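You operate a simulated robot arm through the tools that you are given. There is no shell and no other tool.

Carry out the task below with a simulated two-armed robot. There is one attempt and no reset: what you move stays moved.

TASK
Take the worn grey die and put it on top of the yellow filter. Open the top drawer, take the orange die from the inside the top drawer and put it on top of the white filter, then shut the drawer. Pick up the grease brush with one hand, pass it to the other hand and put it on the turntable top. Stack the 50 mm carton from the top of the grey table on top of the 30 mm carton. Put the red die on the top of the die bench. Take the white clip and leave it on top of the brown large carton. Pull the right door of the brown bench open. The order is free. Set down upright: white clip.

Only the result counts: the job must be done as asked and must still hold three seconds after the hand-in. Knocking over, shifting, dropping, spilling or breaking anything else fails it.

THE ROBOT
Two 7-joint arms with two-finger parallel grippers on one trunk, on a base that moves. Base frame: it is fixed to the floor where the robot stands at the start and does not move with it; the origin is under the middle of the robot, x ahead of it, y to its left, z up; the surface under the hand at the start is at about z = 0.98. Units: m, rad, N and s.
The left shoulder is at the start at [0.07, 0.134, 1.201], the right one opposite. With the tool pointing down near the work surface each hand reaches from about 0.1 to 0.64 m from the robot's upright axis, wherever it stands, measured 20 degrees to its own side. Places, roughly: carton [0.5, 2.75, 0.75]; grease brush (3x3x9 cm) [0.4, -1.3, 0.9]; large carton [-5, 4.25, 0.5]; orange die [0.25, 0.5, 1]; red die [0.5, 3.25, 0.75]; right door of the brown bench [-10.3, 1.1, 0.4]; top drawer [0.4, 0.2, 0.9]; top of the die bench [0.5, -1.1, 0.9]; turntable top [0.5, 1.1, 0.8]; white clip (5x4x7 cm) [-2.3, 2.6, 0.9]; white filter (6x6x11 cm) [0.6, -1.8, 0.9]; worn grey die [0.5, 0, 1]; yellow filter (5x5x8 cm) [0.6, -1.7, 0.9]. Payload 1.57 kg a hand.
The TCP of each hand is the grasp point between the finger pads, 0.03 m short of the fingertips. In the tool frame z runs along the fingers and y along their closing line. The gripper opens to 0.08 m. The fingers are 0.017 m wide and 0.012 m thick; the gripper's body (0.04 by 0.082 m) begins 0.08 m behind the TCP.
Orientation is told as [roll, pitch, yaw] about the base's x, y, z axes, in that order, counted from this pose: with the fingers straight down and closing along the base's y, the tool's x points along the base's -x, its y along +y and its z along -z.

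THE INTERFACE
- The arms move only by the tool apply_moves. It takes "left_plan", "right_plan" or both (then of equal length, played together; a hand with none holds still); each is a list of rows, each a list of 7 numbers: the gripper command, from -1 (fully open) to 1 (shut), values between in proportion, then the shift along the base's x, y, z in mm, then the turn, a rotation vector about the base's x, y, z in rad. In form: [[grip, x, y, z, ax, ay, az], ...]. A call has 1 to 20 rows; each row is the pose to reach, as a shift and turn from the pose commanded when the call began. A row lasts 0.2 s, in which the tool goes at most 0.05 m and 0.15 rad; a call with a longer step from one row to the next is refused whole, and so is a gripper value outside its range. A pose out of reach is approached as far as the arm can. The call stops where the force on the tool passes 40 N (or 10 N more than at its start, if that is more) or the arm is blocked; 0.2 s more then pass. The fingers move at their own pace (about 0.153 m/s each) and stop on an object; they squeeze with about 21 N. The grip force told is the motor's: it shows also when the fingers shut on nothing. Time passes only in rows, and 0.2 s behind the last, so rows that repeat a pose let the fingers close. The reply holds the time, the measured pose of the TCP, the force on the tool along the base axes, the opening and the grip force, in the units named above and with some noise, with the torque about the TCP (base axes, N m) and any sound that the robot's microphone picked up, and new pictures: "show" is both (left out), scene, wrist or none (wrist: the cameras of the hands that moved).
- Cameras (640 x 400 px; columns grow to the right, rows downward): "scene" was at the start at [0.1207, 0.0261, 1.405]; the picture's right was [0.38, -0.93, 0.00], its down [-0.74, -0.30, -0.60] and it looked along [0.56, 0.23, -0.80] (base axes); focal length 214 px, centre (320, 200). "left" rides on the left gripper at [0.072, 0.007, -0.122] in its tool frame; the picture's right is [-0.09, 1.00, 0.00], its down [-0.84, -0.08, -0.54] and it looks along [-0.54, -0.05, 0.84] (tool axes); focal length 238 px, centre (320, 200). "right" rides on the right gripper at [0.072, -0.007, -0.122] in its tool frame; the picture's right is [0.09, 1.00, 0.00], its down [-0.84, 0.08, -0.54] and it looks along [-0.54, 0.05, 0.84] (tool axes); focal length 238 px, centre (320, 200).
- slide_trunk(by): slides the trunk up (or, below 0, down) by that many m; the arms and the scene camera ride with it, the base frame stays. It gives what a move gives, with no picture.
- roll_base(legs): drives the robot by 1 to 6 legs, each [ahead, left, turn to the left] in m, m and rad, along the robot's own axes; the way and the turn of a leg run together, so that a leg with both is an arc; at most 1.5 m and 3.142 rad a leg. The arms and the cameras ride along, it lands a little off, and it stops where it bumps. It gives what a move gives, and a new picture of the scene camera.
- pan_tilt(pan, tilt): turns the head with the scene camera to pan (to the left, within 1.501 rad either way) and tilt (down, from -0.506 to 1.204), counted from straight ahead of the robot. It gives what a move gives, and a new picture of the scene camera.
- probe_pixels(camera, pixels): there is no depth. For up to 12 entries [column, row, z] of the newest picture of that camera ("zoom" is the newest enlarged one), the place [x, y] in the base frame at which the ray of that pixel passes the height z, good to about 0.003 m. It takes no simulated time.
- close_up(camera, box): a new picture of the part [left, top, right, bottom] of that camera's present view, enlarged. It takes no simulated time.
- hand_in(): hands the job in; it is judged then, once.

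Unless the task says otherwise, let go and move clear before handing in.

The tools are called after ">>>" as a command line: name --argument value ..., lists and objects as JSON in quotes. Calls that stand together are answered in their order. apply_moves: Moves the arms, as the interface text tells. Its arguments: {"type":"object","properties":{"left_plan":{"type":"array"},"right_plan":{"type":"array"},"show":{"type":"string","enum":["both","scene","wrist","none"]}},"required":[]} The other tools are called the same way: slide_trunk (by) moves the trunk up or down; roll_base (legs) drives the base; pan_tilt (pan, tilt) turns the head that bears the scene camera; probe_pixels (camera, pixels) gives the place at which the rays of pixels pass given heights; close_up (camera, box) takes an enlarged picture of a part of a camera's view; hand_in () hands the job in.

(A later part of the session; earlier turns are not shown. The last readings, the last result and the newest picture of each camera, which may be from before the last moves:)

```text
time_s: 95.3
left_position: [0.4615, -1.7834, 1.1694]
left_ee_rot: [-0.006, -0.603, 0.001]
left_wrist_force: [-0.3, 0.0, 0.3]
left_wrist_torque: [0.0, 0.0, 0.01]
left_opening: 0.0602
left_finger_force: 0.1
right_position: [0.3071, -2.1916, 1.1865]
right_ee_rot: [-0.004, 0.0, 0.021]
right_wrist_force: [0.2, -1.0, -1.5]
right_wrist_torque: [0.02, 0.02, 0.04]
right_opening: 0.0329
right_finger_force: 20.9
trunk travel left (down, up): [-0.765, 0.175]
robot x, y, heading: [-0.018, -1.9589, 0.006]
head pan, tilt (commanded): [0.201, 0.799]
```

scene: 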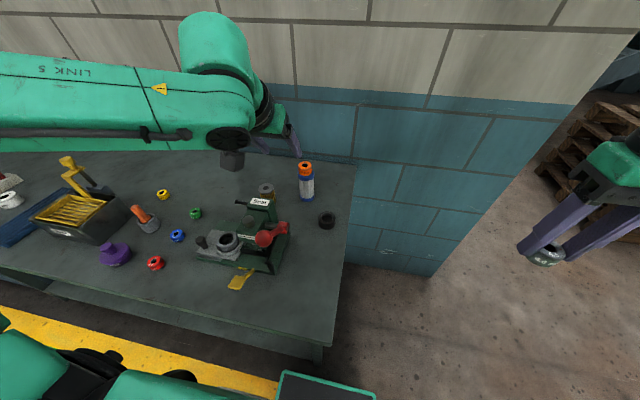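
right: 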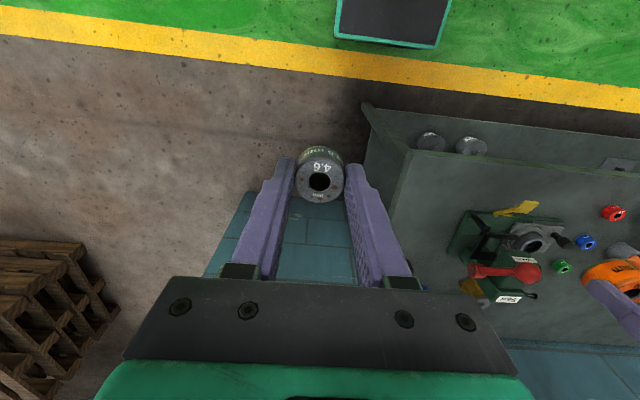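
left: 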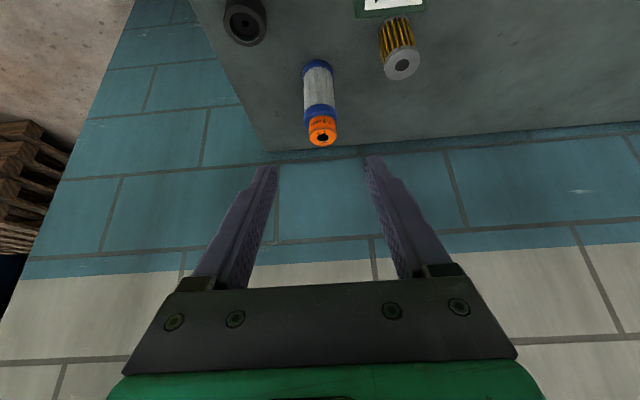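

The orange die stands on the white filter at (306,168) in the scene. I now level and retract the left hand, back off, and prepare to re-grasp the grey die likewise; first I probe for free table space.

>>> probe_pixels --camera "scene" --pixels '[[155, 265, 0.857], [177, 237, 0.857], [200, 258, 0.857], [240, 288, 0.857], [115, 258, 0.857], [150, 228, 0.857], [180, 285, 0.857], [330, 345, 0.857], [320, 300, 0.857]]'

>>> apply_moves --left_plan '[[-0.5, -35, 5, 5, 0, 0.14, 0], [-0.5, -70, 10, 10, 0, 0.28, 0], [-0.5, -100, 15, 15, 0, 0.42, 0], [-0.5, -130, 20, 20, 0, 0.56, 0], [-0.5, -150, 25, 20, 0, 0.6, 0], [-0.5, -150, 25, 20, 0, 0.6, 0]]' --show "none"

```text
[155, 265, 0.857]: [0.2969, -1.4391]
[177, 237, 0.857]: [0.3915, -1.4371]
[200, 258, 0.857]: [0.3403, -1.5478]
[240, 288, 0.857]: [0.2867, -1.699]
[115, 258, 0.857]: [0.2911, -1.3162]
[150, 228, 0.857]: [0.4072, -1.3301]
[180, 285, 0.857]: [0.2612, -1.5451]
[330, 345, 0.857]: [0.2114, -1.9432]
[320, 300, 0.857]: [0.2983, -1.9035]
```

```text
time_s: 96.8
left_position: [0.3126, -1.7596, 1.1891]
left_ee_rot: [-0.002, -0.001, 0.004]
left_wrist_force: [0.7, 0.3, 0.3]
left_wrist_torque: [0.04, 0.0, 0.03]
left_opening: 0.0599
left_finger_force: 0.0
right_position: [0.3091, -2.1915, 1.1853]
right_ee_rot: [-0.004, 0.002, 0.021]
right_wrist_force: [-0.4, 0.1, -1.2]
right_wrist_torque: [0.0, -0.02, 0.02]
right_opening: 0.0331
right_finger_force: 21.4
trunk travel left (down, up): [-0.765, 0.175]
robot x, y, heading: [-0.0139, -1.9562, 0.008]
head pan, tilt (commanded): [0.201, 0.799]
```

The corner near (0.27,-1.895) is free. I drive back and left so the right hand can set the grey die there.

>>> roll_base --legs '[[-0.19, 0, -0.006], [0, 0.22, 0]]'

>>> apply_moves --right_plan '[[1, 25, 12, 0, 0, 0, 0], [1, 50, 25, 0, 0, 0, 0], [1, 75, 37, 0, 0, 0, 0], [1, 100, 50, 0, 0, 0, 0], [1, 125, 62, -20, 0, 0, 0], [1, 152, 72, -50, 0, 0, 0], [1, 152, 72, -80, 0, 0, 0], [1, 152, 72, -80, 0, 0, 0]]' --show "both"

```text
time_s: 99.6
left_position: [0.125, -1.5472, 1.1902]
left_ee_rot: [-0.001, -0.002, -0.006]
left_wrist_force: [0.9, -0.1, -0.2]
left_wrist_torque: [0.02, 0.01, 0.04]
left_opening: 0.0598
left_finger_force: 0.0
right_position: [0.1182, -1.9783, 1.186]
right_ee_rot: [-0.002, 0.003, 0.011]
right_wrist_force: [0.5, -1.5, -1.8]
right_wrist_torque: [0.01, -0.02, 0.01]
right_opening: 0.0329
right_finger_force: 20.8
trunk travel left (down, up): [-0.765, 0.175]
robot x, y, heading: [-0.2083, -1.7367, -0.008]
head pan, tilt (commanded): [0.201, 0.799]
```

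scene: 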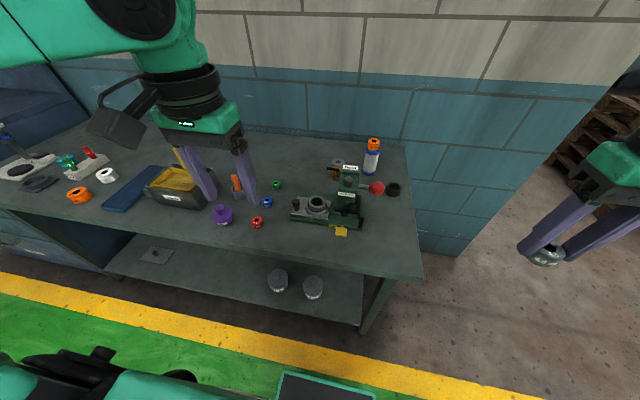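

```text
time_s: 101.4
left_position: [0.1245, -1.5448, 1.1895]
left_ee_rot: [-0.001, -0.001, -0.006]
left_wrist_force: [-0.5, 0.0, -0.2]
left_wrist_torque: [0.0, -0.01, -0.03]
left_opening: 0.06
left_finger_force: 0.0
right_position: [0.2679, -1.9024, 1.1062]
right_ee_rot: [-0.003, 0.0, 0.011]
right_wrist_force: [-0.4, -0.1, -1.9]
right_wrist_torque: [-0.02, 0.01, 0.0]
right_opening: 0.0325
right_finger_force: 21.0
trunk travel left (down, up): [-0.765, 0.175]
robot x, y, heading: [-0.2075, -1.7426, -0.009]
head pan, tilt (commanded): [0.201, 0.799]
```

scene: 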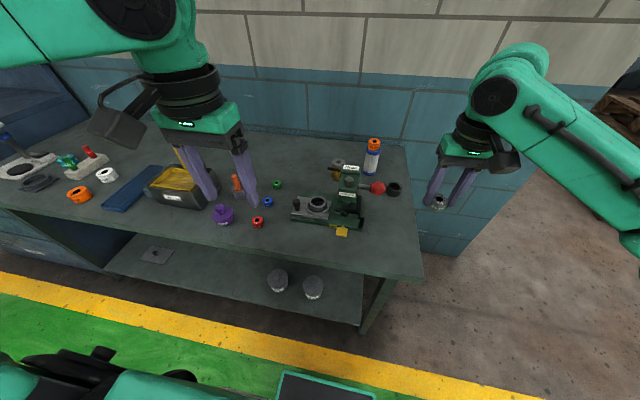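
right: 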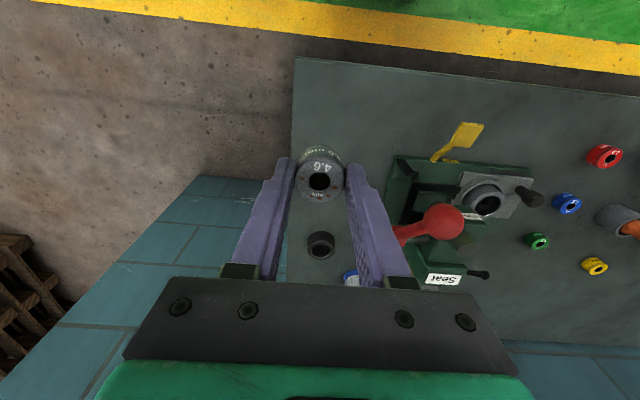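

The grey die hangs above the free corner again, table edge at column 293. I lower it to expected contact at TCP z≈0.891.

>>> apply_moves --right_plan '[[1, 0, 6, -45, 0, 0, 0], [1, 0, 6, -90, 0, 0, 0], [1, 0, 6, -135, 0, 0, 0], [1, 0, 6, -180, 0, 0, 0], [1, 0, 6, -205, 0, 0, 0], [1, 0, 6, -212, 0, 0, 0], [1, 0, 6, -212, 0, 0, 0]]' --show "wrist"

```text
time_s: 103.0
left_position: [0.1229, -1.5439, 1.1901]
left_ee_rot: [-0.001, -0.003, -0.005]
left_wrist_force: [-0.7, -0.1, -1.2]
left_wrist_torque: [0.01, -0.02, -0.03]
left_opening: 0.0599
left_finger_force: 0.0
right_position: [0.2694, -1.897, 0.8963]
right_ee_rot: [-0.005, -0.004, 0.012]
right_wrist_force: [3.1, -1.2, 17.5]
right_wrist_torque: [0.12, -0.14, 0.0]
right_opening: 0.0331
right_finger_force: 20.9
trunk travel left (down, up): [-0.765, 0.175]
robot x, y, heading: [-0.2119, -1.7385, -0.005]
head pan, tilt (commanded): [0.201, 0.799]
```

right: 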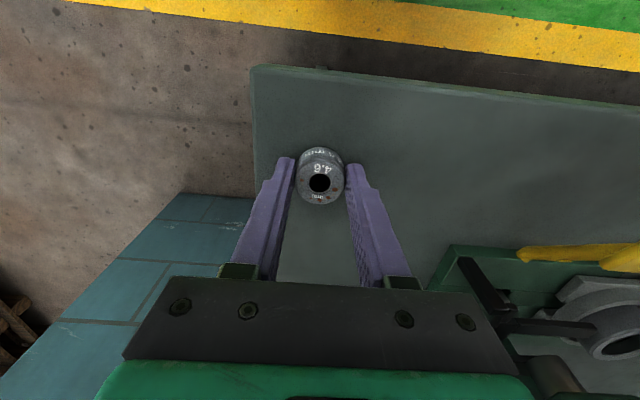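

Contact at z≈0.896 (19 N). I release, rise, and tilt the right hand by 0.6 rad like before.

>>> apply_moves --right_plan '[[0.3, 0, 0, 2, 0, 0, 0], [-0.3, 0, 0, 2, 0, 0, 0], [-0.4, 0, 0, 2, 0, 0, 0], [-0.4, 0, 0, 40, 0, 0, 0], [-0.4, 0, 0, 80, 0, 0, 0], [-0.4, 0, 0, 80, 0, -0.14, 0], [-0.4, 0, 0, 80, 0, -0.28, 0], [-0.4, -5, 0, 80, 0, -0.42, 0], [-0.4, -10, 0, 80, 0, -0.56, 0], [-0.4, -16, 0, 80, 0, -0.6, 0], [-0.4, -16, 0, 80, 0, -0.6, 0]]' --show "wrist"

>>> close_up --camera "right" --box '[240, 20, 400, 120]'

```text
time_s: 105.4
left_position: [0.1259, -1.5446, 1.1888]
left_ee_rot: [-0.002, -0.002, -0.005]
left_wrist_force: [-0.1, 0.6, -0.3]
left_wrist_torque: [-0.01, 0.04, -0.02]
left_opening: 0.0601
left_finger_force: 0.1
right_position: [0.2535, -1.8976, 0.973]
right_ee_rot: [-0.013, -0.599, 0.013]
right_wrist_force: [-0.1, 0.7, -0.3]
right_wrist_torque: [-0.01, 0.01, -0.01]
right_opening: 0.056
right_finger_force: 0.0
trunk travel left (down, up): [-0.765, 0.175]
robot x, y, heading: [-0.2043, -1.7389, -0.0]
head pan, tilt (commanded): [0.201, 0.799]
```

right: 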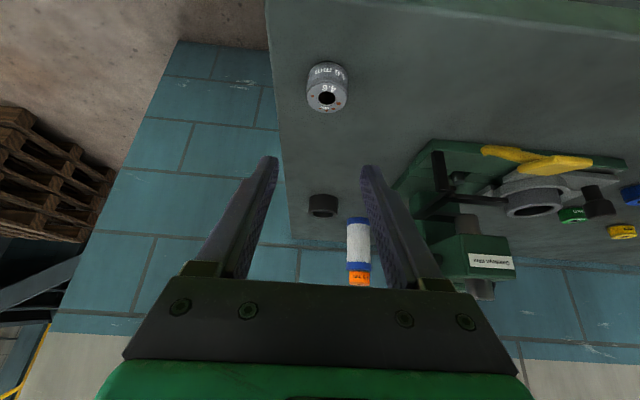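

```text
4.00 times, centred on (320, 70) of right
```

zoom: 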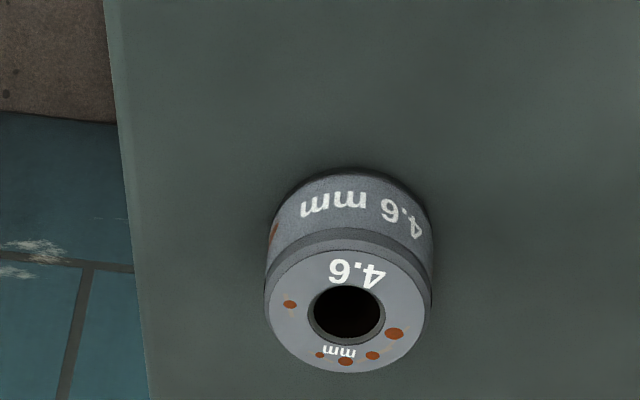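

>>> probe_pixels --camera "right" --pixels '[[327, 97.5, 0.875], [327, 97.5, 0.88], [327, 97.5, 0.885]]'

```text
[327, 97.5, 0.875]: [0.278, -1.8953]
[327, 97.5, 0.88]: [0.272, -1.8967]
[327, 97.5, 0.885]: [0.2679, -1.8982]
```

The grey die's top is at (0.270,-1.897, 0.882). I descend tilted and grip it.

>>> apply_moves --right_plan '[[-0.4, 0, 0, -30, 0, 0, 0], [-0.4, 0, 0, -60, 0, 0, 0], [-0.4, 0, 0, -80, 0, 0, 0], [-0.4, 0, 0, -80, 0, 0, 0], [0, 0, 0, -80, 0, 0, 0], [1, 0, 0, -80, 0, 0, 0], [1, 0, 0, -80, 0, 0, 0], [1, 0, 0, -80, 0, 0, 0]]' --show "wrist"

```text
time_s: 107.2
left_position: [0.1248, -1.5451, 1.1885]
left_ee_rot: [-0.002, 0.0, -0.006]
left_wrist_force: [-0.4, -0.2, -0.3]
left_wrist_torque: [-0.02, -0.01, 0.0]
left_opening: 0.0602
left_finger_force: 0.0
right_position: [0.2531, -1.8977, 0.8938]
right_ee_rot: [-0.011, -0.598, 0.013]
right_wrist_force: [-0.4, 0.8, -0.1]
right_wrist_torque: [-0.02, 0.02, 0.02]
right_opening: 0.0328
right_finger_force: 21.6
trunk travel left (down, up): [-0.765, 0.175]
robot x, y, heading: [-0.2071, -1.742, -0.007]
head pan, tilt (commanded): [0.201, 0.799]
```

right: 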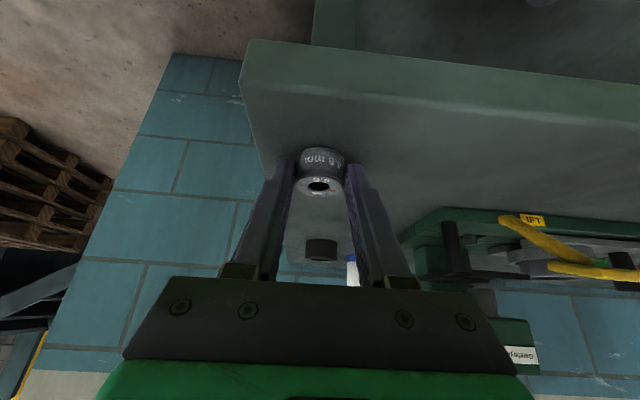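

Gripped at 33 mm. I lift to z≈1.16 and drive so the yellow filter is ahead of the right shoulder.

>>> apply_moves --right_plan '[[1, 0, 0, 20, 0, 0, 0], [1, 0, 0, 60, 0, 0, 0], [1, 0, 0, 105, 0, 0, 0], [1, 0, 0, 150, 0, 0, 0], [1, 0, 0, 195, 0, 0, 0], [1, 0, 0, 235, 0, 0, 0], [1, 0, 0, 267, 0, 0, 0], [1, 0, 0, 267, 0, 0, 0]]' --show "none"

>>> roll_base --legs '[[0, 0.234, 0], [0.177, 0, 0]]'

>>> apply_moves --right_plan '[[1, 0, 0, 0, 0, 0, 0]]' --show "both"

```text
time_s: 109.0
left_position: [0.1253, -1.545, 1.1891]
left_ee_rot: [-0.003, -0.002, -0.005]
left_wrist_force: [-0.8, 0.0, -0.2]
left_wrist_torque: [0.0, 0.02, 0.0]
left_opening: 0.0602
left_finger_force: 0.0
right_position: [0.2523, -1.8988, 1.1625]
right_ee_rot: [-0.01, -0.596, 0.012]
right_wrist_force: [0.1, -0.7, -1.0]
right_wrist_torque: [0.02, -0.01, 0.01]
right_opening: 0.0329
right_finger_force: 21.3
trunk travel left (down, up): [-0.765, 0.175]
robot x, y, heading: [-0.2088, -1.7371, -0.01]
head pan, tilt (commanded): [0.201, 0.799]
```

```text
time_s: 111.8
left_position: [0.2961, -1.3118, 1.1896]
left_ee_rot: [-0.001, -0.002, -0.001]
left_wrist_force: [0.1, 0.2, 0.2]
left_wrist_torque: [0.0, -0.02, 0.02]
left_opening: 0.0601
left_finger_force: 0.0
right_position: [0.426, -1.6654, 1.1634]
right_ee_rot: [-0.012, -0.602, 0.016]
right_wrist_force: [0.2, 0.2, -2.0]
right_wrist_torque: [-0.02, 0.0, -0.01]
right_opening: 0.0328
right_finger_force: 21.1
trunk travel left (down, up): [-0.765, 0.175]
robot x, y, heading: [-0.0356, -1.5093, 0.003]
head pan, tilt (commanded): [0.201, 0.799]
```

scene: 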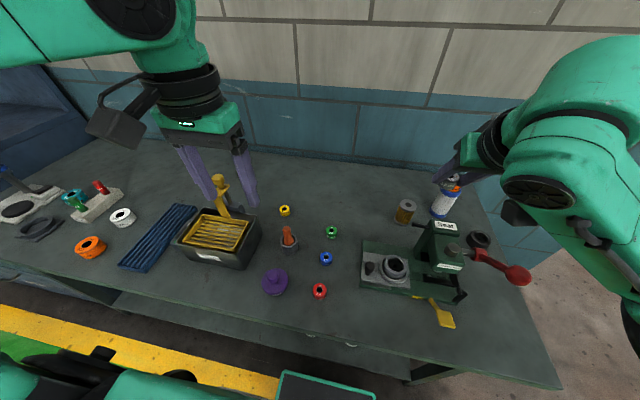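

```text
time_s: 112.2
left_position: [0.2976, -1.3117, 1.1895]
left_ee_rot: [-0.002, -0.001, -0.001]
left_wrist_force: [-0.4, 0.4, 0.4]
left_wrist_torque: [0.0, -0.04, 0.02]
left_opening: 0.0602
left_finger_force: 0.1
right_position: [0.4278, -1.6651, 1.1633]
right_ee_rot: [-0.012, -0.597, 0.016]
right_wrist_force: [-0.2, 0.2, -1.6]
right_wrist_torque: [0.03, 0.03, 0.01]
right_opening: 0.0329
right_finger_force: 21.5
trunk travel left (down, up): [-0.765, 0.175]
robot x, y, heading: [-0.0289, -1.5072, 0.002]
head pan, tilt (commanded): [0.201, 0.799]
```

scene: 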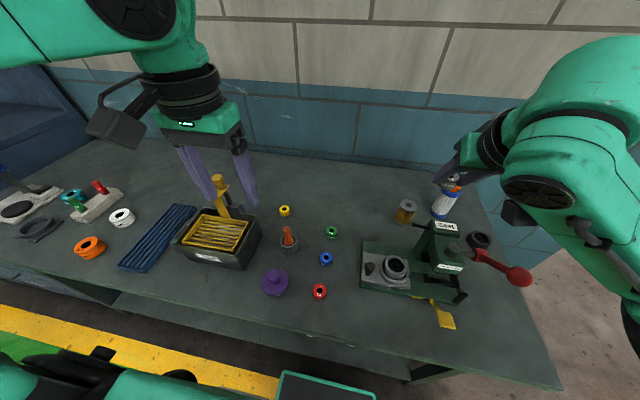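
right: 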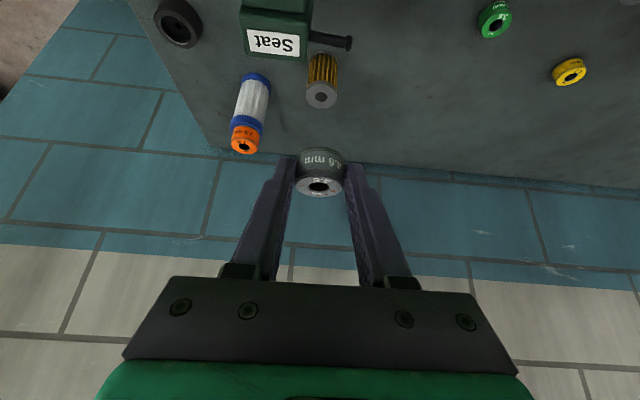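

The yellow filter's top is at (322,96) in the right view and (406,206) in the scene view. I triangulate it from here.

>>> close_up --camera "right" --box '[240, 40, 400, 140]'

>>> probe_pixels --camera "right" --pixels '[[321.5, 96, 0.937], [321.5, 96, 0.93], [246, 143, 0.997]]'

>>> close_up --camera "scene" --box '[340, 160, 500, 260]'

>>> probe_pixels --camera "scene" --pixels '[[406.5, 205, 0.937], [406.5, 205, 0.93]]'

```text
4.00 times, centred on (320, 90) of right
```

zoom: 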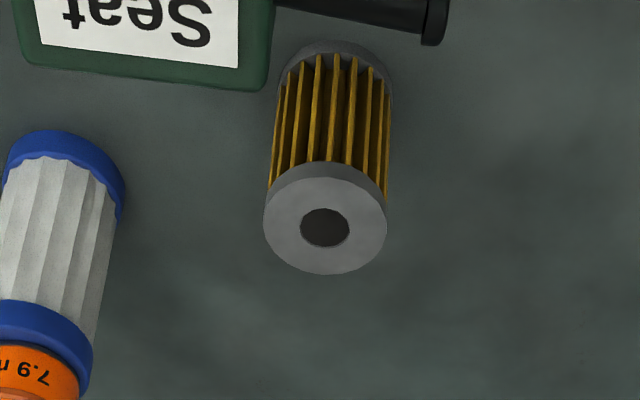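

```text
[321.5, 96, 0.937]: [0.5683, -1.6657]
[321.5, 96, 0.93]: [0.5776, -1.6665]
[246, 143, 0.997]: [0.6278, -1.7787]
```

```text
4.00 times, centred on (420, 210) of scene
```

zoom: 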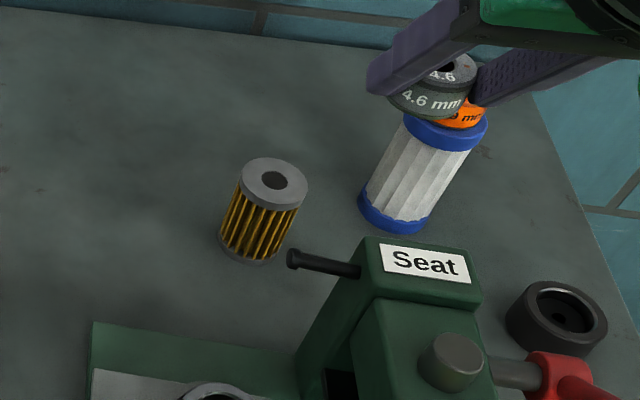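

```text
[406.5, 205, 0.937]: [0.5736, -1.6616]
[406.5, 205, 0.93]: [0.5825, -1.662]
```

The yellow filter's top centre is at about (0.571,-1.666, 0.937). I bring the grey die over it, stopping ~4 cm above.

>>> apply_moves --right_plan '[[1, 40, 0, -5, 0, 0, 0], [1, 80, -1, -20, 0, 0, 0], [1, 110, -1, -50, 0, 0, 0], [1, 125, -1, -90, 0, 0, 0], [1, 126, -1, -130, 0, 0, 0], [1, 126, -1, -153, 0, 0, 0], [1, 126, -1, -153, 0, 0, 0]]' --show "both"

>>> close_up --camera "right" --box '[240, 60, 400, 210]'

```text
time_s: 113.8
left_position: [0.293, -1.3107, 1.1891]
left_ee_rot: [-0.002, -0.006, -0.002]
left_wrist_force: [0.1, 0.4, -0.5]
left_wrist_torque: [-0.02, 0.01, -0.01]
left_opening: 0.06
left_finger_force: 0.1
right_position: [0.5488, -1.6655, 1.0127]
right_ee_rot: [-0.013, -0.602, 0.017]
right_wrist_force: [0.7, -0.3, -1.2]
right_wrist_torque: [-0.01, 0.08, -0.02]
right_opening: 0.033
right_finger_force: 21.2
trunk travel left (down, up): [-0.765, 0.175]
robot x, y, heading: [-0.0343, -1.5103, -0.005]
head pan, tilt (commanded): [0.201, 0.799]
```

scene: 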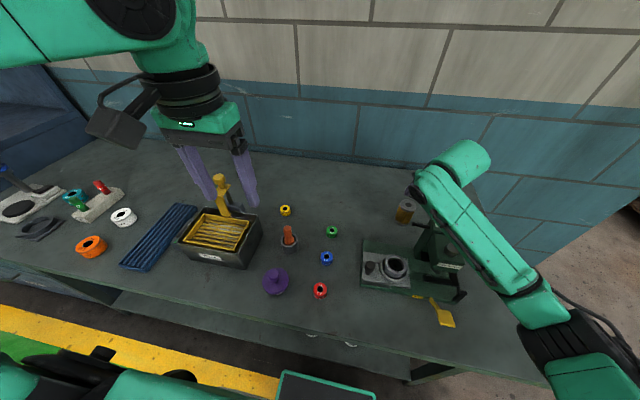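
right: 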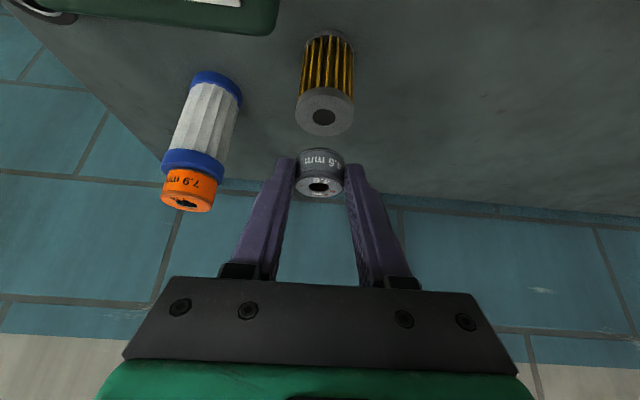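

```text
2.67 times, centred on (320, 135) of right
```

zoom: 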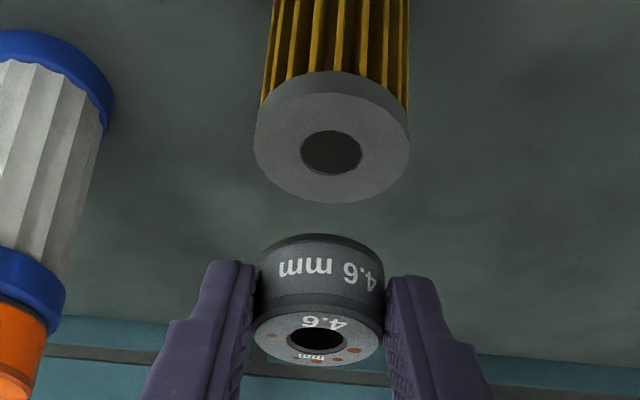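

>>> probe_pixels --camera "right" --pixels '[[324, 115, 0.937], [324, 115, 0.932], [324, 136, 0.937], [297, 113, 0.937], [353, 113, 0.937]]'

```text
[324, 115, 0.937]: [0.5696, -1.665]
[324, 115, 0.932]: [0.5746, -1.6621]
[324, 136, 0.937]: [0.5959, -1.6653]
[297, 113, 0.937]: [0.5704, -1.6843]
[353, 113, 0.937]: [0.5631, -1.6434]
```

The filter's centre probes to (0.570,-1.6645); the die is about 4 mm short. I shift +4 mm and lower to just above contact.

>>> apply_moves --right_plan '[[1, 4, 1, -12, 0, 0, 0], [1, 4, 1, -24, 0, 0, 0], [1, 4, 1, -33, 0, 0, 0], [1, 4, 1, -33, 0, 0, 0]]' --show "wrist"

>>> close_up --camera "right" --box '[240, 80, 400, 220]'

```text
time_s: 114.8
left_position: [0.2971, -1.3115, 1.1892]
left_ee_rot: [-0.003, -0.003, 0.0]
left_wrist_force: [0.1, -0.4, -0.2]
left_wrist_torque: [-0.04, 0.01, -0.01]
left_opening: 0.0599
left_finger_force: 0.1
right_position: [0.5552, -1.6644, 0.9773]
right_ee_rot: [-0.012, -0.599, 0.019]
right_wrist_force: [-0.1, -0.4, -1.5]
right_wrist_torque: [0.02, 0.02, 0.02]
right_opening: 0.0329
right_finger_force: 21.2
trunk travel left (down, up): [-0.765, 0.175]
robot x, y, heading: [-0.0342, -1.5089, -0.003]
head pan, tilt (commanded): [0.201, 0.799]
```

right: 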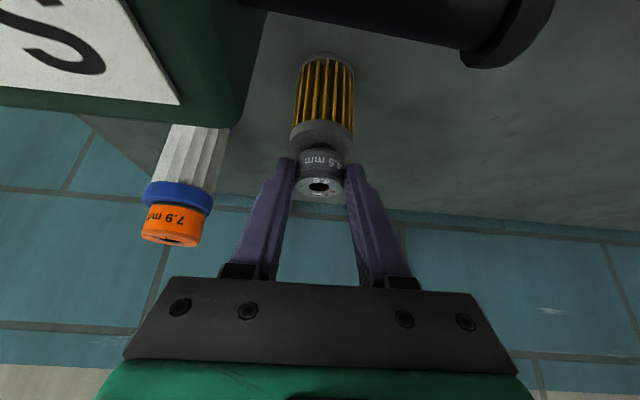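

```text
2.86 times, centred on (320, 150) of right
```

zoom: 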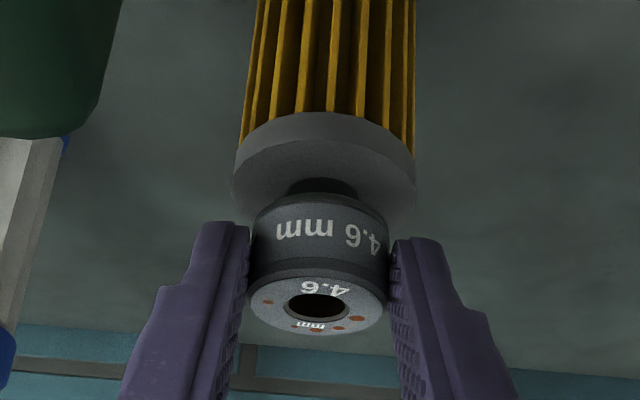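

The die hovers a few mm above the filter's end cap, centred on it. I lower with the trunk in small steps.

>>> slide_trunk --by -0.004

```text
time_s: 115.3
left_position: [0.2974, -1.3119, 1.1856]
left_ee_rot: [-0.002, -0.004, -0.001]
left_wrist_force: [-0.2, 0.3, -0.9]
left_wrist_torque: [0.02, 0.04, -0.01]
left_opening: 0.06
left_finger_force: 0.0
right_position: [0.5561, -1.6647, 0.9729]
right_ee_rot: [-0.013, -0.601, 0.018]
right_wrist_force: [-0.2, 1.2, -1.0]
right_wrist_torque: [-0.03, 0.03, 0.02]
right_opening: 0.0328
right_finger_force: 21.4
trunk travel left (down, up): [-0.761, 0.179]
robot x, y, heading: [-0.0313, -1.5093, -0.004]
head pan, tilt (commanded): [0.201, 0.799]
```

>>> slide_trunk --by -0.003

```text
time_s: 115.8
left_position: [0.297, -1.3118, 1.1822]
left_ee_rot: [0.0, -0.003, -0.002]
left_wrist_force: [-0.2, 0.3, -0.1]
left_wrist_torque: [0.04, -0.04, 0.0]
left_opening: 0.0599
left_finger_force: 0.1
right_position: [0.5559, -1.6647, 0.9698]
right_ee_rot: [-0.011, -0.6, 0.019]
right_wrist_force: [-0.3, 0.6, -1.2]
right_wrist_torque: [-0.03, 0.02, 0.03]
right_opening: 0.0331
right_finger_force: 21.1
trunk travel left (down, up): [-0.758, 0.182]
robot x, y, heading: [-0.0338, -1.5078, 0.005]
head pan, tilt (commanded): [0.201, 0.799]
```

>>> slide_trunk --by -0.002

>>> close_up --camera "right" --box '[240, 80, 400, 220]'

```text
time_s: 116.4
left_position: [0.2964, -1.3102, 1.1812]
left_ee_rot: [-0.001, -0.005, -0.001]
left_wrist_force: [0.6, -0.4, -1.3]
left_wrist_torque: [-0.01, 0.01, 0.01]
left_opening: 0.0599
left_finger_force: 0.2
right_position: [0.5557, -1.6637, 0.9682]
right_ee_rot: [-0.012, -0.601, 0.02]
right_wrist_force: [0.6, 0.8, -2.3]
right_wrist_torque: [-0.01, 0.0, 0.01]
right_opening: 0.033
right_finger_force: 20.6
trunk travel left (down, up): [-0.756, 0.184]
robot x, y, heading: [-0.0316, -1.5109, 0.004]
head pan, tilt (commanded): [0.201, 0.799]
```

```text
2.86 times, centred on (320, 150) of right
```

zoom: 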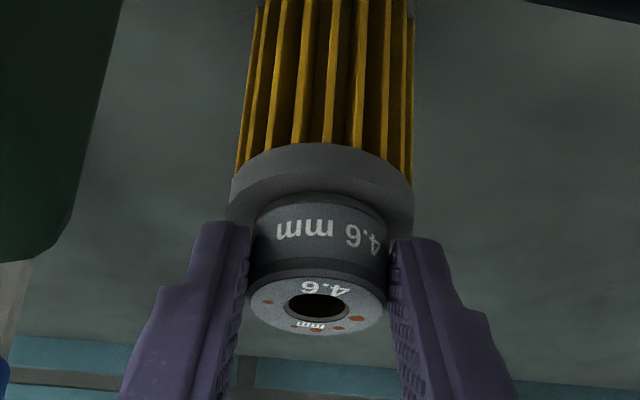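

No contact force yet at z≈0.968; the gap looks tiny. I continue in 2 mm steps.

>>> slide_trunk --by -0.002

```text
time_s: 116.9
left_position: [0.2957, -1.3109, 1.1791]
left_ee_rot: [-0.003, -0.003, -0.002]
left_wrist_force: [-0.3, 0.4, -0.3]
left_wrist_torque: [-0.01, 0.02, -0.04]
left_opening: 0.0599
left_finger_force: 0.1
right_position: [0.5544, -1.6645, 0.967]
right_ee_rot: [-0.012, -0.601, 0.018]
right_wrist_force: [-1.5, 0.7, 2.0]
right_wrist_torque: [0.05, 0.04, 0.03]
right_opening: 0.0331
right_finger_force: 21.1
trunk travel left (down, up): [-0.754, 0.186]
robot x, y, heading: [-0.0331, -1.51, -0.002]
head pan, tilt (commanded): [0.201, 0.799]
```

Contact: the force turned to +2 N. I open the fingers.

>>> apply_moves --right_plan '[[0.3, 0, 0, 0, 0, 0, 0], [0.0, 0, 0, 0, 0, 0, 0], [-0.4, 0, 0, 0, 0, 0, 0], [-0.4, 0, 0, 0, 0, 0, 0]]' --show "wrist"

>>> close_up --camera "right" --box '[240, 80, 400, 220]'

```text
time_s: 117.9
left_position: [0.2967, -1.3121, 1.1788]
left_ee_rot: [-0.002, -0.004, -0.001]
left_wrist_force: [-0.3, -1.2, -0.1]
left_wrist_torque: [0.0, -0.02, 0.02]
left_opening: 0.06
left_finger_force: 0.0
right_position: [0.5556, -1.6633, 0.9662]
right_ee_rot: [-0.012, -0.601, 0.021]
right_wrist_force: [0.2, -0.1, -0.5]
right_wrist_torque: [-0.01, 0.04, 0.01]
right_opening: 0.056
right_finger_force: 0.0
trunk travel left (down, up): [-0.754, 0.186]
robot x, y, heading: [-0.0327, -1.5031, -0.0]
head pan, tilt (commanded): [0.201, 0.799]
```

right: 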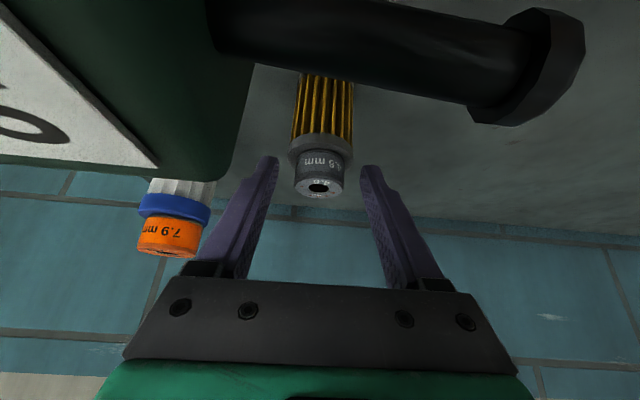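

```text
2.86 times, centred on (320, 150) of right
```

zoom: 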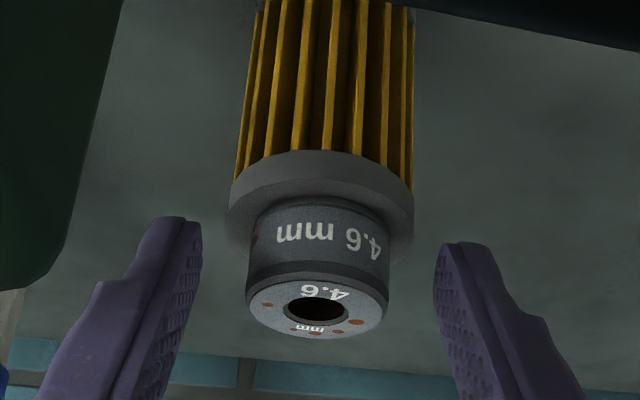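

The grey die stands on the yellow filter. I retreat up first (the press is close under the wrist camera), then back.

>>> apply_moves --right_plan '[[-0.4, 0, 0, 15, 0, 0, 0], [-0.4, -3, 0, 40, 0, 0, 0], [-0.4, -20, 0, 75, 0, 0, 0], [-0.4, -45, 0, 115, 0, 0, 0], [-0.4, -75, 0, 150, 0, 0, 0], [-0.4, -110, 0, 180, 0, 0, 0], [-0.4, -150, 0, 200, 0, 0, 0], [-0.4, -180, 0, 210, 0, 0.14, 0], [-0.4, -210, 0, 210, 0, 0.28, 0], [-0.4, -230, 0, 210, 0, 0.42, 0], [-0.4, -240, 0, 210, 0, 0.56, 0], [-0.4, -240, 0, 210, 0, 0.6, 0]]' --show "both"

```text
time_s: 120.5
left_position: [0.2986, -1.3121, 1.1775]
left_ee_rot: [-0.001, -0.003, -0.002]
left_wrist_force: [-0.3, 0.4, 0.1]
left_wrist_torque: [0.0, -0.06, 0.0]
left_opening: 0.0599
left_finger_force: 0.0
right_position: [0.3158, -1.6641, 1.1747]
right_ee_rot: [-0.002, 0.004, 0.013]
right_wrist_force: [-0.9, -0.7, 0.0]
right_wrist_torque: [-0.04, -0.02, 0.01]
right_opening: 0.0559
right_finger_force: 0.0
trunk travel left (down, up): [-0.754, 0.186]
robot x, y, heading: [-0.0335, -1.5069, 0.002]
head pan, tilt (commanded): [0.201, 0.799]
```

scene: 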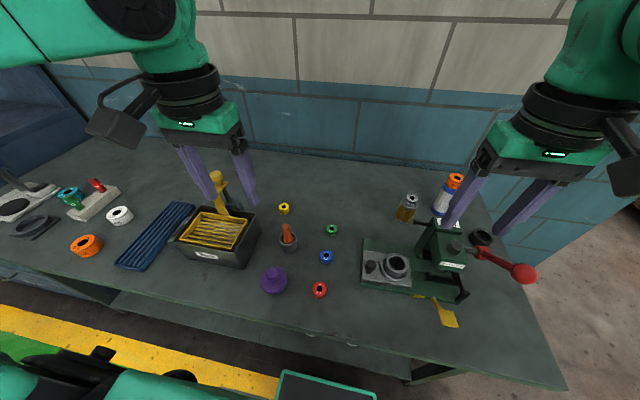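
right: 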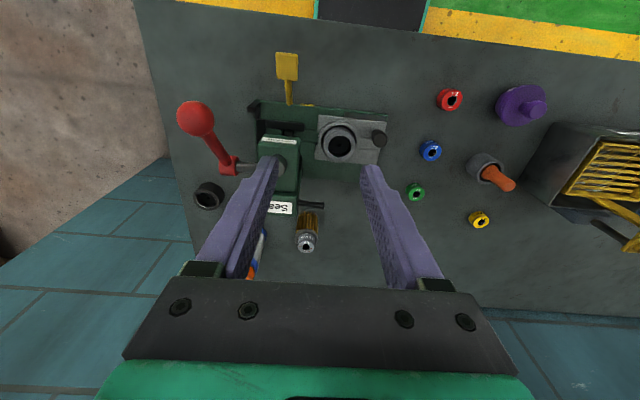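

Both filters now carry their dies ((410,198) and (455,180) in the scene). Next is the grease brush, the orange-handled item at (289,238); I zoom in on it.

>>> close_up --camera "scene" --box '[240, 190, 360, 265]'

>>> close_up --camera "right" --box '[420, 130, 580, 230]'

>>> close_up --camera "left" --box '[160, 0, 480, 200]'

```text
5.33 times, centred on (300, 228) of scene
```

zoom: 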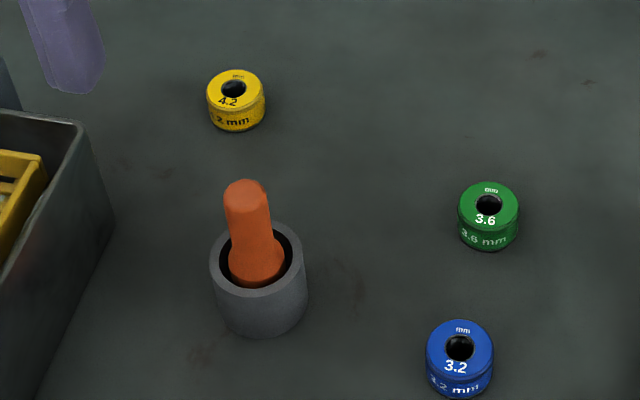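

```text
4.00 times, centred on (500, 180) of right
```

zoom: 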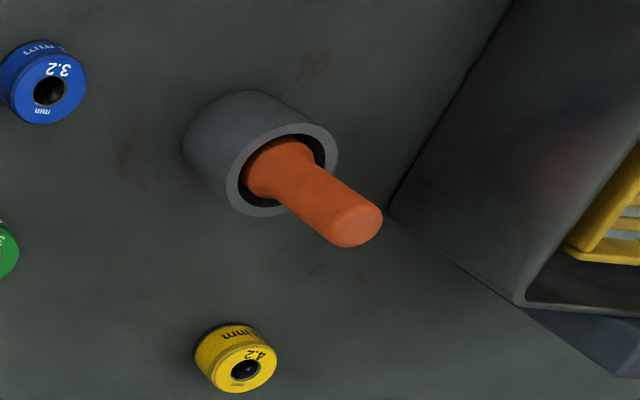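

```text
2.00 times, centred on (320, 100) of left
```

zoom: 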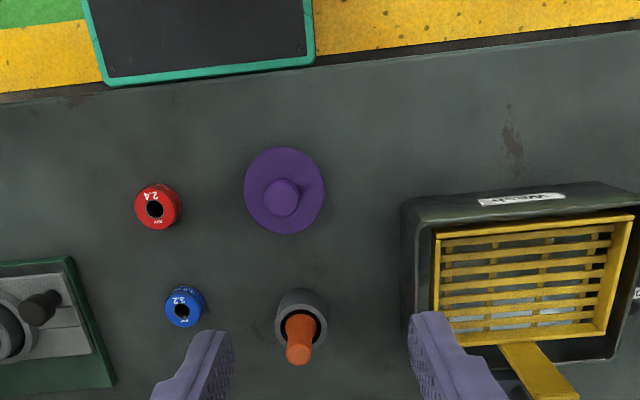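

The brush is the orange handle standing in a small grey pot; I triangulate its top from all three cameras: scene (286,225), left (309,177), right (509.5,186).

>>> probe_pixels --camera "scene" --pixels '[[286, 224.5, 0.93], [286, 224.5, 0.95], [286, 224.5, 0.97], [287.8, 239, 0.89], [287.8, 239, 0.9]]'

>>> probe_pixels --camera "right" --pixels '[[509.5, 186, 0.93], [509.5, 186, 0.95], [509.5, 186, 0.97]]'

>>> close_up --camera "left" --box '[230, 90, 390, 190]'

>>> probe_pixels --camera "zoom" --pixels '[[316, 350, 0.93], [316, 350, 0.95], [316, 350, 0.97]]'

```text
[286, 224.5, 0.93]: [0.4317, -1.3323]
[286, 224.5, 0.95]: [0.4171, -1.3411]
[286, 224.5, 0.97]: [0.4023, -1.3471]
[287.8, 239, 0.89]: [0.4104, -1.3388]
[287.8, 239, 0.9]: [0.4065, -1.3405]
```

```text
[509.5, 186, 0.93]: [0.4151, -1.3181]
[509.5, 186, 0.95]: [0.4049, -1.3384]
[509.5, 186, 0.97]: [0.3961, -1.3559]
```

```text
4.00 times, centred on (310, 140) of left
```

zoom: 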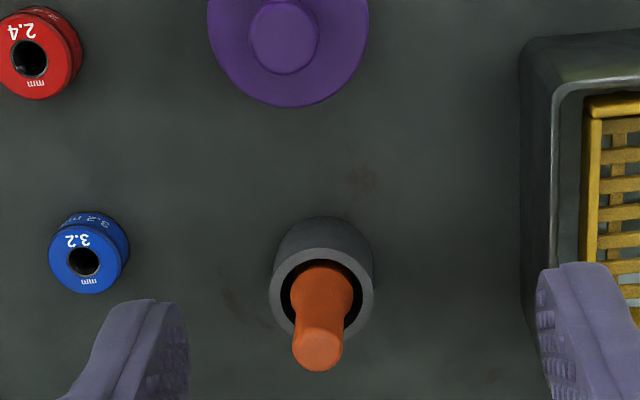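

```text
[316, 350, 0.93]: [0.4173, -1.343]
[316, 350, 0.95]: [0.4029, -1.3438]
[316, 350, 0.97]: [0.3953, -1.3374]
```

The handle stands upright at about (0.406,-1.342), top z≈0.953. I bring the left hand over it.

>>> apply_moves --left_plan '[[-0.5, 25, -8, -15, 0, 0, 0], [-0.5, 50, -15, -30, 0, 0, 0], [-0.5, 75, -22, -50, 0, 0, 0], [-0.5, 100, -29, -75, 0, 0, 0], [-0.5, 108, -30, -110, 0, 0, 0], [-0.5, 108, -30, -120, 0, 0, 0], [-0.5, 108, -30, -120, 0, 0, 0]]' --show "both"

>>> close_up --camera "left" --box '[240, 100, 400, 200]'

```text
time_s: 122.1
left_position: [0.407, -1.342, 1.0571]
left_ee_rot: [-0.001, -0.003, -0.002]
left_wrist_force: [0.1, 0.5, 0.0]
left_wrist_torque: [-0.01, 0.0, 0.01]
left_opening: 0.0603
left_finger_force: 0.1
right_position: [0.3174, -1.6645, 1.1755]
right_ee_rot: [-0.001, 0.003, 0.013]
right_wrist_force: [0.0, 0.0, -0.1]
right_wrist_torque: [-0.01, -0.01, 0.03]
right_opening: 0.0559
right_finger_force: 0.0
trunk travel left (down, up): [-0.754, 0.186]
robot x, y, heading: [-0.0347, -1.5066, 0.001]
head pan, tilt (commanded): [0.201, 0.799]
```

scene: 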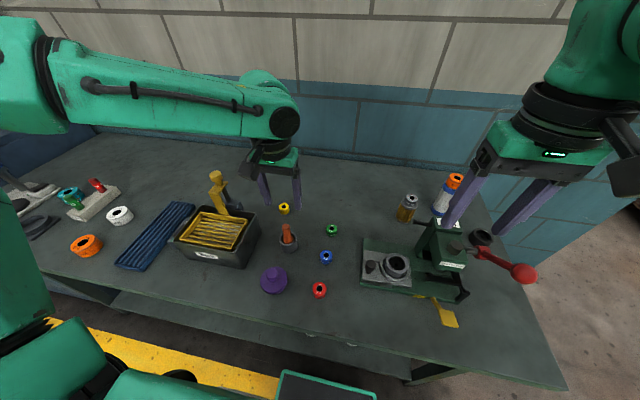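
left: 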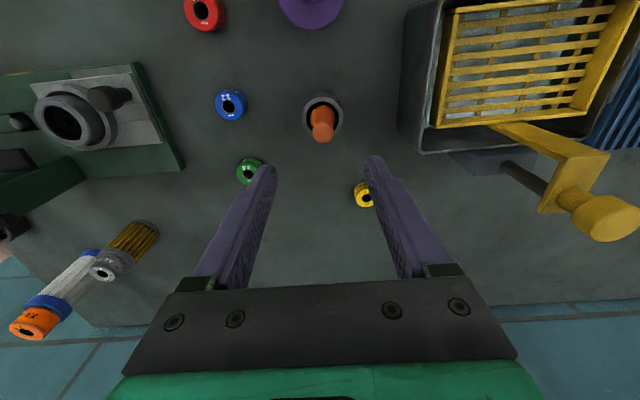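

```text
4.00 times, centred on (320, 150) of left
```

zoom: 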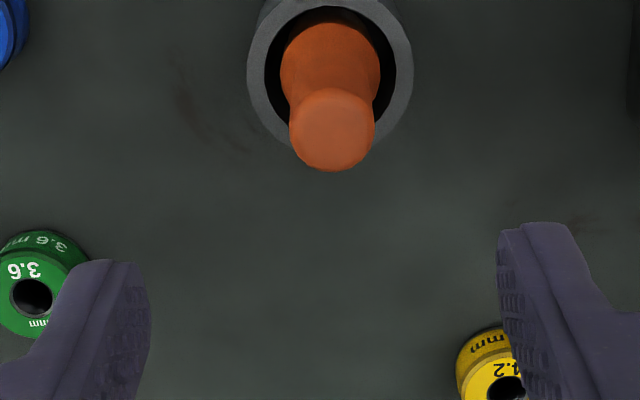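

>>> probe_pixels --camera "left" --pixels '[[323, 132.5, 0.955], [323, 132.5, 0.945], [363, 195, 0.877], [249, 170, 0.877], [231, 104, 0.877], [410, 140, 0.9], [322, 110, 0.9]]'

```text
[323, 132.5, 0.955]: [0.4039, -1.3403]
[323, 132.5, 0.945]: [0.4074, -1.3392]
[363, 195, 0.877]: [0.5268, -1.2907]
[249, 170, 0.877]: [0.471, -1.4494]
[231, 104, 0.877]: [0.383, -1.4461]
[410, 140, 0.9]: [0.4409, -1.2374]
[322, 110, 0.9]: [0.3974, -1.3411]
```

The handle is at (0.405,-1.340) under the hand with no neighbours within reach of the fingers. I descend to z≈0.945 and grip it.

>>> apply_moves --left_plan '[[-0.5, -2, 1, -40, 0, 0, 0], [-0.5, -2, 1, -80, 0, 0, 0], [-0.5, -2, 1, -112, 0, 0, 0], [-0.5, -2, 1, -112, 0, 0, 0], [0, -2, 1, -112, 0, 0, 0], [0.5, -2, 1, -112, 0, 0, 0], [1, -2, 1, -112, 0, 0, 0], [1, -2, 1, -112, 0, 0, 0], [1, -2, 1, -112, 0, 0, 0]]' --show "wrist"

```text
time_s: 124.1
left_position: [0.4034, -1.3403, 0.946]
left_ee_rot: [-0.001, -0.003, -0.001]
left_wrist_force: [0.0, 0.5, 0.0]
left_wrist_torque: [-0.01, 0.02, 0.0]
left_opening: 0.0195
left_finger_force: 21.1
right_position: [0.3164, -1.6645, 1.1739]
right_ee_rot: [-0.002, 0.002, 0.013]
right_wrist_force: [0.3, 0.7, 0.1]
right_wrist_torque: [0.01, 0.01, -0.02]
right_opening: 0.0558
right_finger_force: 0.0
trunk travel left (down, up): [-0.754, 0.186]
robot x, y, heading: [-0.038, -1.511, -0.002]
head pan, tilt (commanded): [0.201, 0.799]
```

left: 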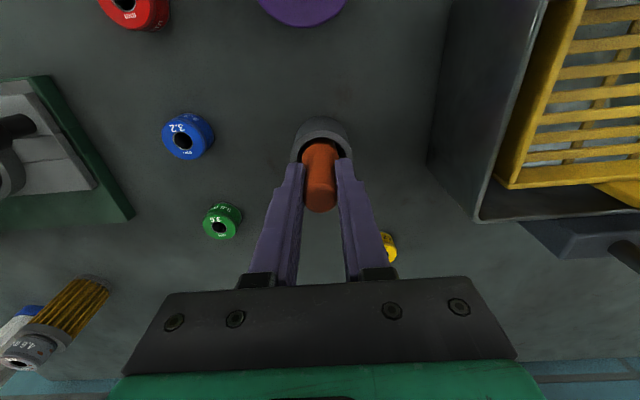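

The handle is gripped (19.5 mm). I lift straight up and watch whether the pot stays.

>>> apply_moves --left_plan '[[1, 0, 0, 10, 0, 0, 0], [1, 0, 0, 30, 0, 0, 0], [1, 0, 0, 60, 0, 0, 0], [1, 0, 0, 90, 0, 0, 0], [1, 0, 0, 120, 0, 0, 0], [1, 0, 0, 120, 0, 0, 0]]' --show "both"

>>> close_up --camera "scene" --box '[220, 150, 380, 250]'

```text
time_s: 125.5
left_position: [0.405, -1.3399, 1.0663]
left_ee_rot: [-0.003, -0.001, 0.0]
left_wrist_force: [-0.3, -0.4, 0.3]
left_wrist_torque: [0.02, -0.01, -0.03]
left_opening: 0.0196
left_finger_force: 21.2
right_position: [0.3175, -1.6634, 1.1748]
right_ee_rot: [-0.002, 0.001, 0.014]
right_wrist_force: [0.4, 0.2, -0.9]
right_wrist_torque: [0.02, 0.0, 0.01]
right_opening: 0.056
right_finger_force: 0.0
trunk travel left (down, up): [-0.754, 0.186]
robot x, y, heading: [-0.0325, -1.5048, 0.001]
head pan, tilt (commanded): [0.201, 0.799]
```

scene: 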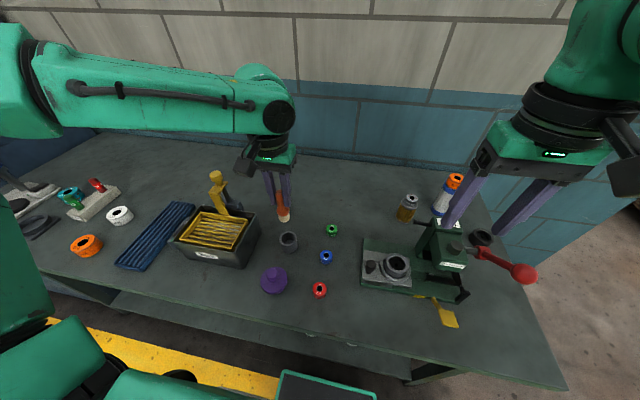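
left: 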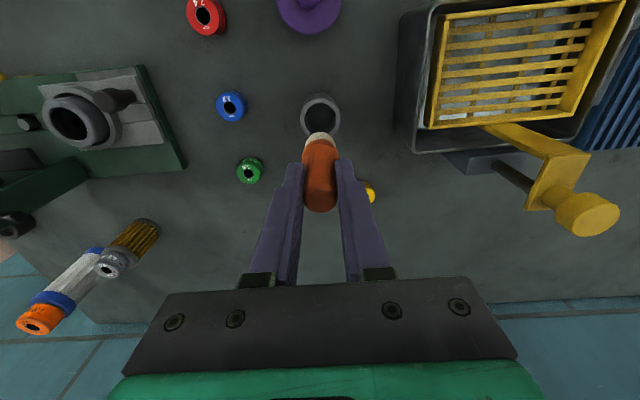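

```text
4.00 times, centred on (300, 200) of scene
```

zoom: 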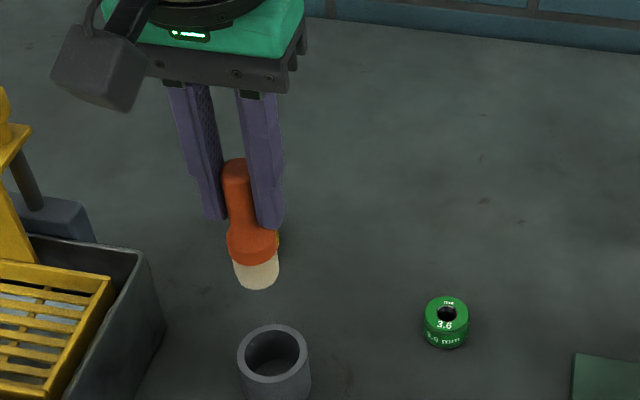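

The brush is out (orange handle, cream bristles) and the pot stayed at (288,240). I raise it a little more, back off from the table, and then prepare the right hand for the hand-over.

>>> apply_moves --left_plan '[[1, -10, 5, 25, 0, 0, 0], [1, -20, 10, 50, 0, 0, 0], [1, -40, 15, 70, 0, 0, 0], [1, -60, 20, 80, 0, 0, 0], [1, -60, 20, 80, 0, 0, 0]]' --show "none"

>>> roll_base --legs '[[-0.5, 0, 0]]'

>>> pan_tilt --pan 0.0 --tilt 0.6

```text
time_s: 126.7
left_position: [0.346, -1.3194, 1.1444]
left_ee_rot: [-0.003, -0.003, -0.003]
left_wrist_force: [0.4, -0.6, -0.6]
left_wrist_torque: [0.0, -0.03, -0.02]
left_opening: 0.0197
left_finger_force: 21.0
right_position: [0.3172, -1.6648, 1.1748]
right_ee_rot: [-0.002, 0.002, 0.014]
right_wrist_force: [0.3, 0.3, 0.1]
right_wrist_torque: [0.02, -0.04, 0.0]
right_opening: 0.0561
right_finger_force: 0.0
trunk travel left (down, up): [-0.754, 0.186]
robot x, y, heading: [-0.0336, -1.512, 0.0]
head pan, tilt (commanded): [0.201, 0.799]
```

```text
time_s: 129.6
left_position: [-0.1439, -1.3194, 1.1455]
left_ee_rot: [-0.002, -0.003, 0.001]
left_wrist_force: [-0.2, 0.0, -0.8]
left_wrist_torque: [-0.02, -0.01, -0.01]
left_opening: 0.0195
left_finger_force: 21.4
right_position: [-0.1704, -1.6638, 1.175]
right_ee_rot: [-0.002, 0.001, 0.017]
right_wrist_force: [-0.8, 0.2, -0.2]
right_wrist_torque: [-0.03, -0.01, 0.0]
right_opening: 0.0563
right_finger_force: 0.1
trunk travel left (down, up): [-0.754, 0.186]
robot x, y, heading: [-0.5233, -1.5116, 0.004]
head pan, tilt (commanded): [0.201, 0.799]
```

scene: 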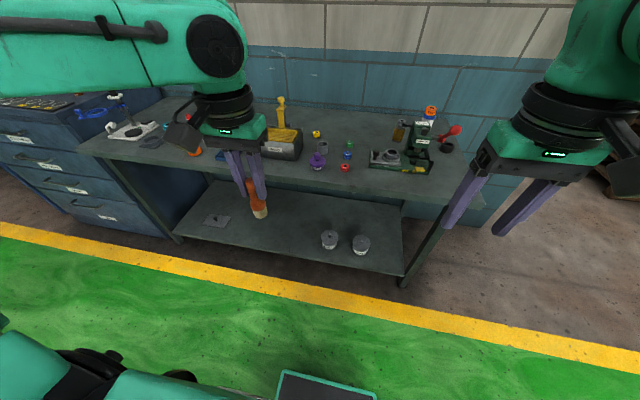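

```text
time_s: 130.3
left_position: [-0.1441, -1.3185, 1.1444]
left_ee_rot: [-0.001, -0.002, 0.003]
left_wrist_force: [0.7, 0.5, -0.6]
left_wrist_torque: [0.01, 0.0, 0.02]
left_opening: 0.0193
left_finger_force: 20.2
right_position: [-0.1713, -1.6633, 1.1751]
right_ee_rot: [-0.001, 0.0, 0.019]
right_wrist_force: [-0.7, -0.3, 0.6]
right_wrist_torque: [-0.01, 0.0, 0.0]
right_opening: 0.056
right_finger_force: 0.0
trunk travel left (down, up): [-0.754, 0.186]
robot x, y, heading: [-0.5244, -1.507, -0.001]
head pan, tilt (commanded): [0.0, 0.6]
```

scene: 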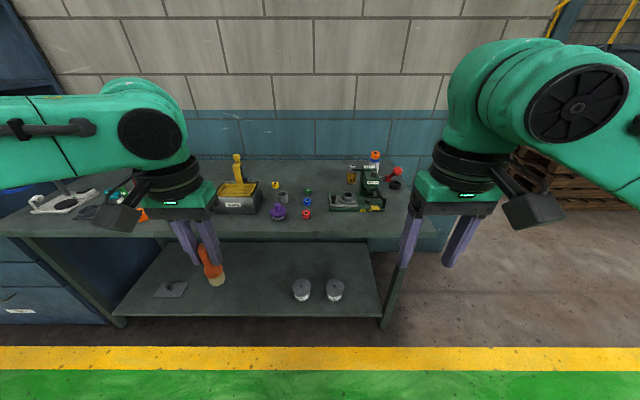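

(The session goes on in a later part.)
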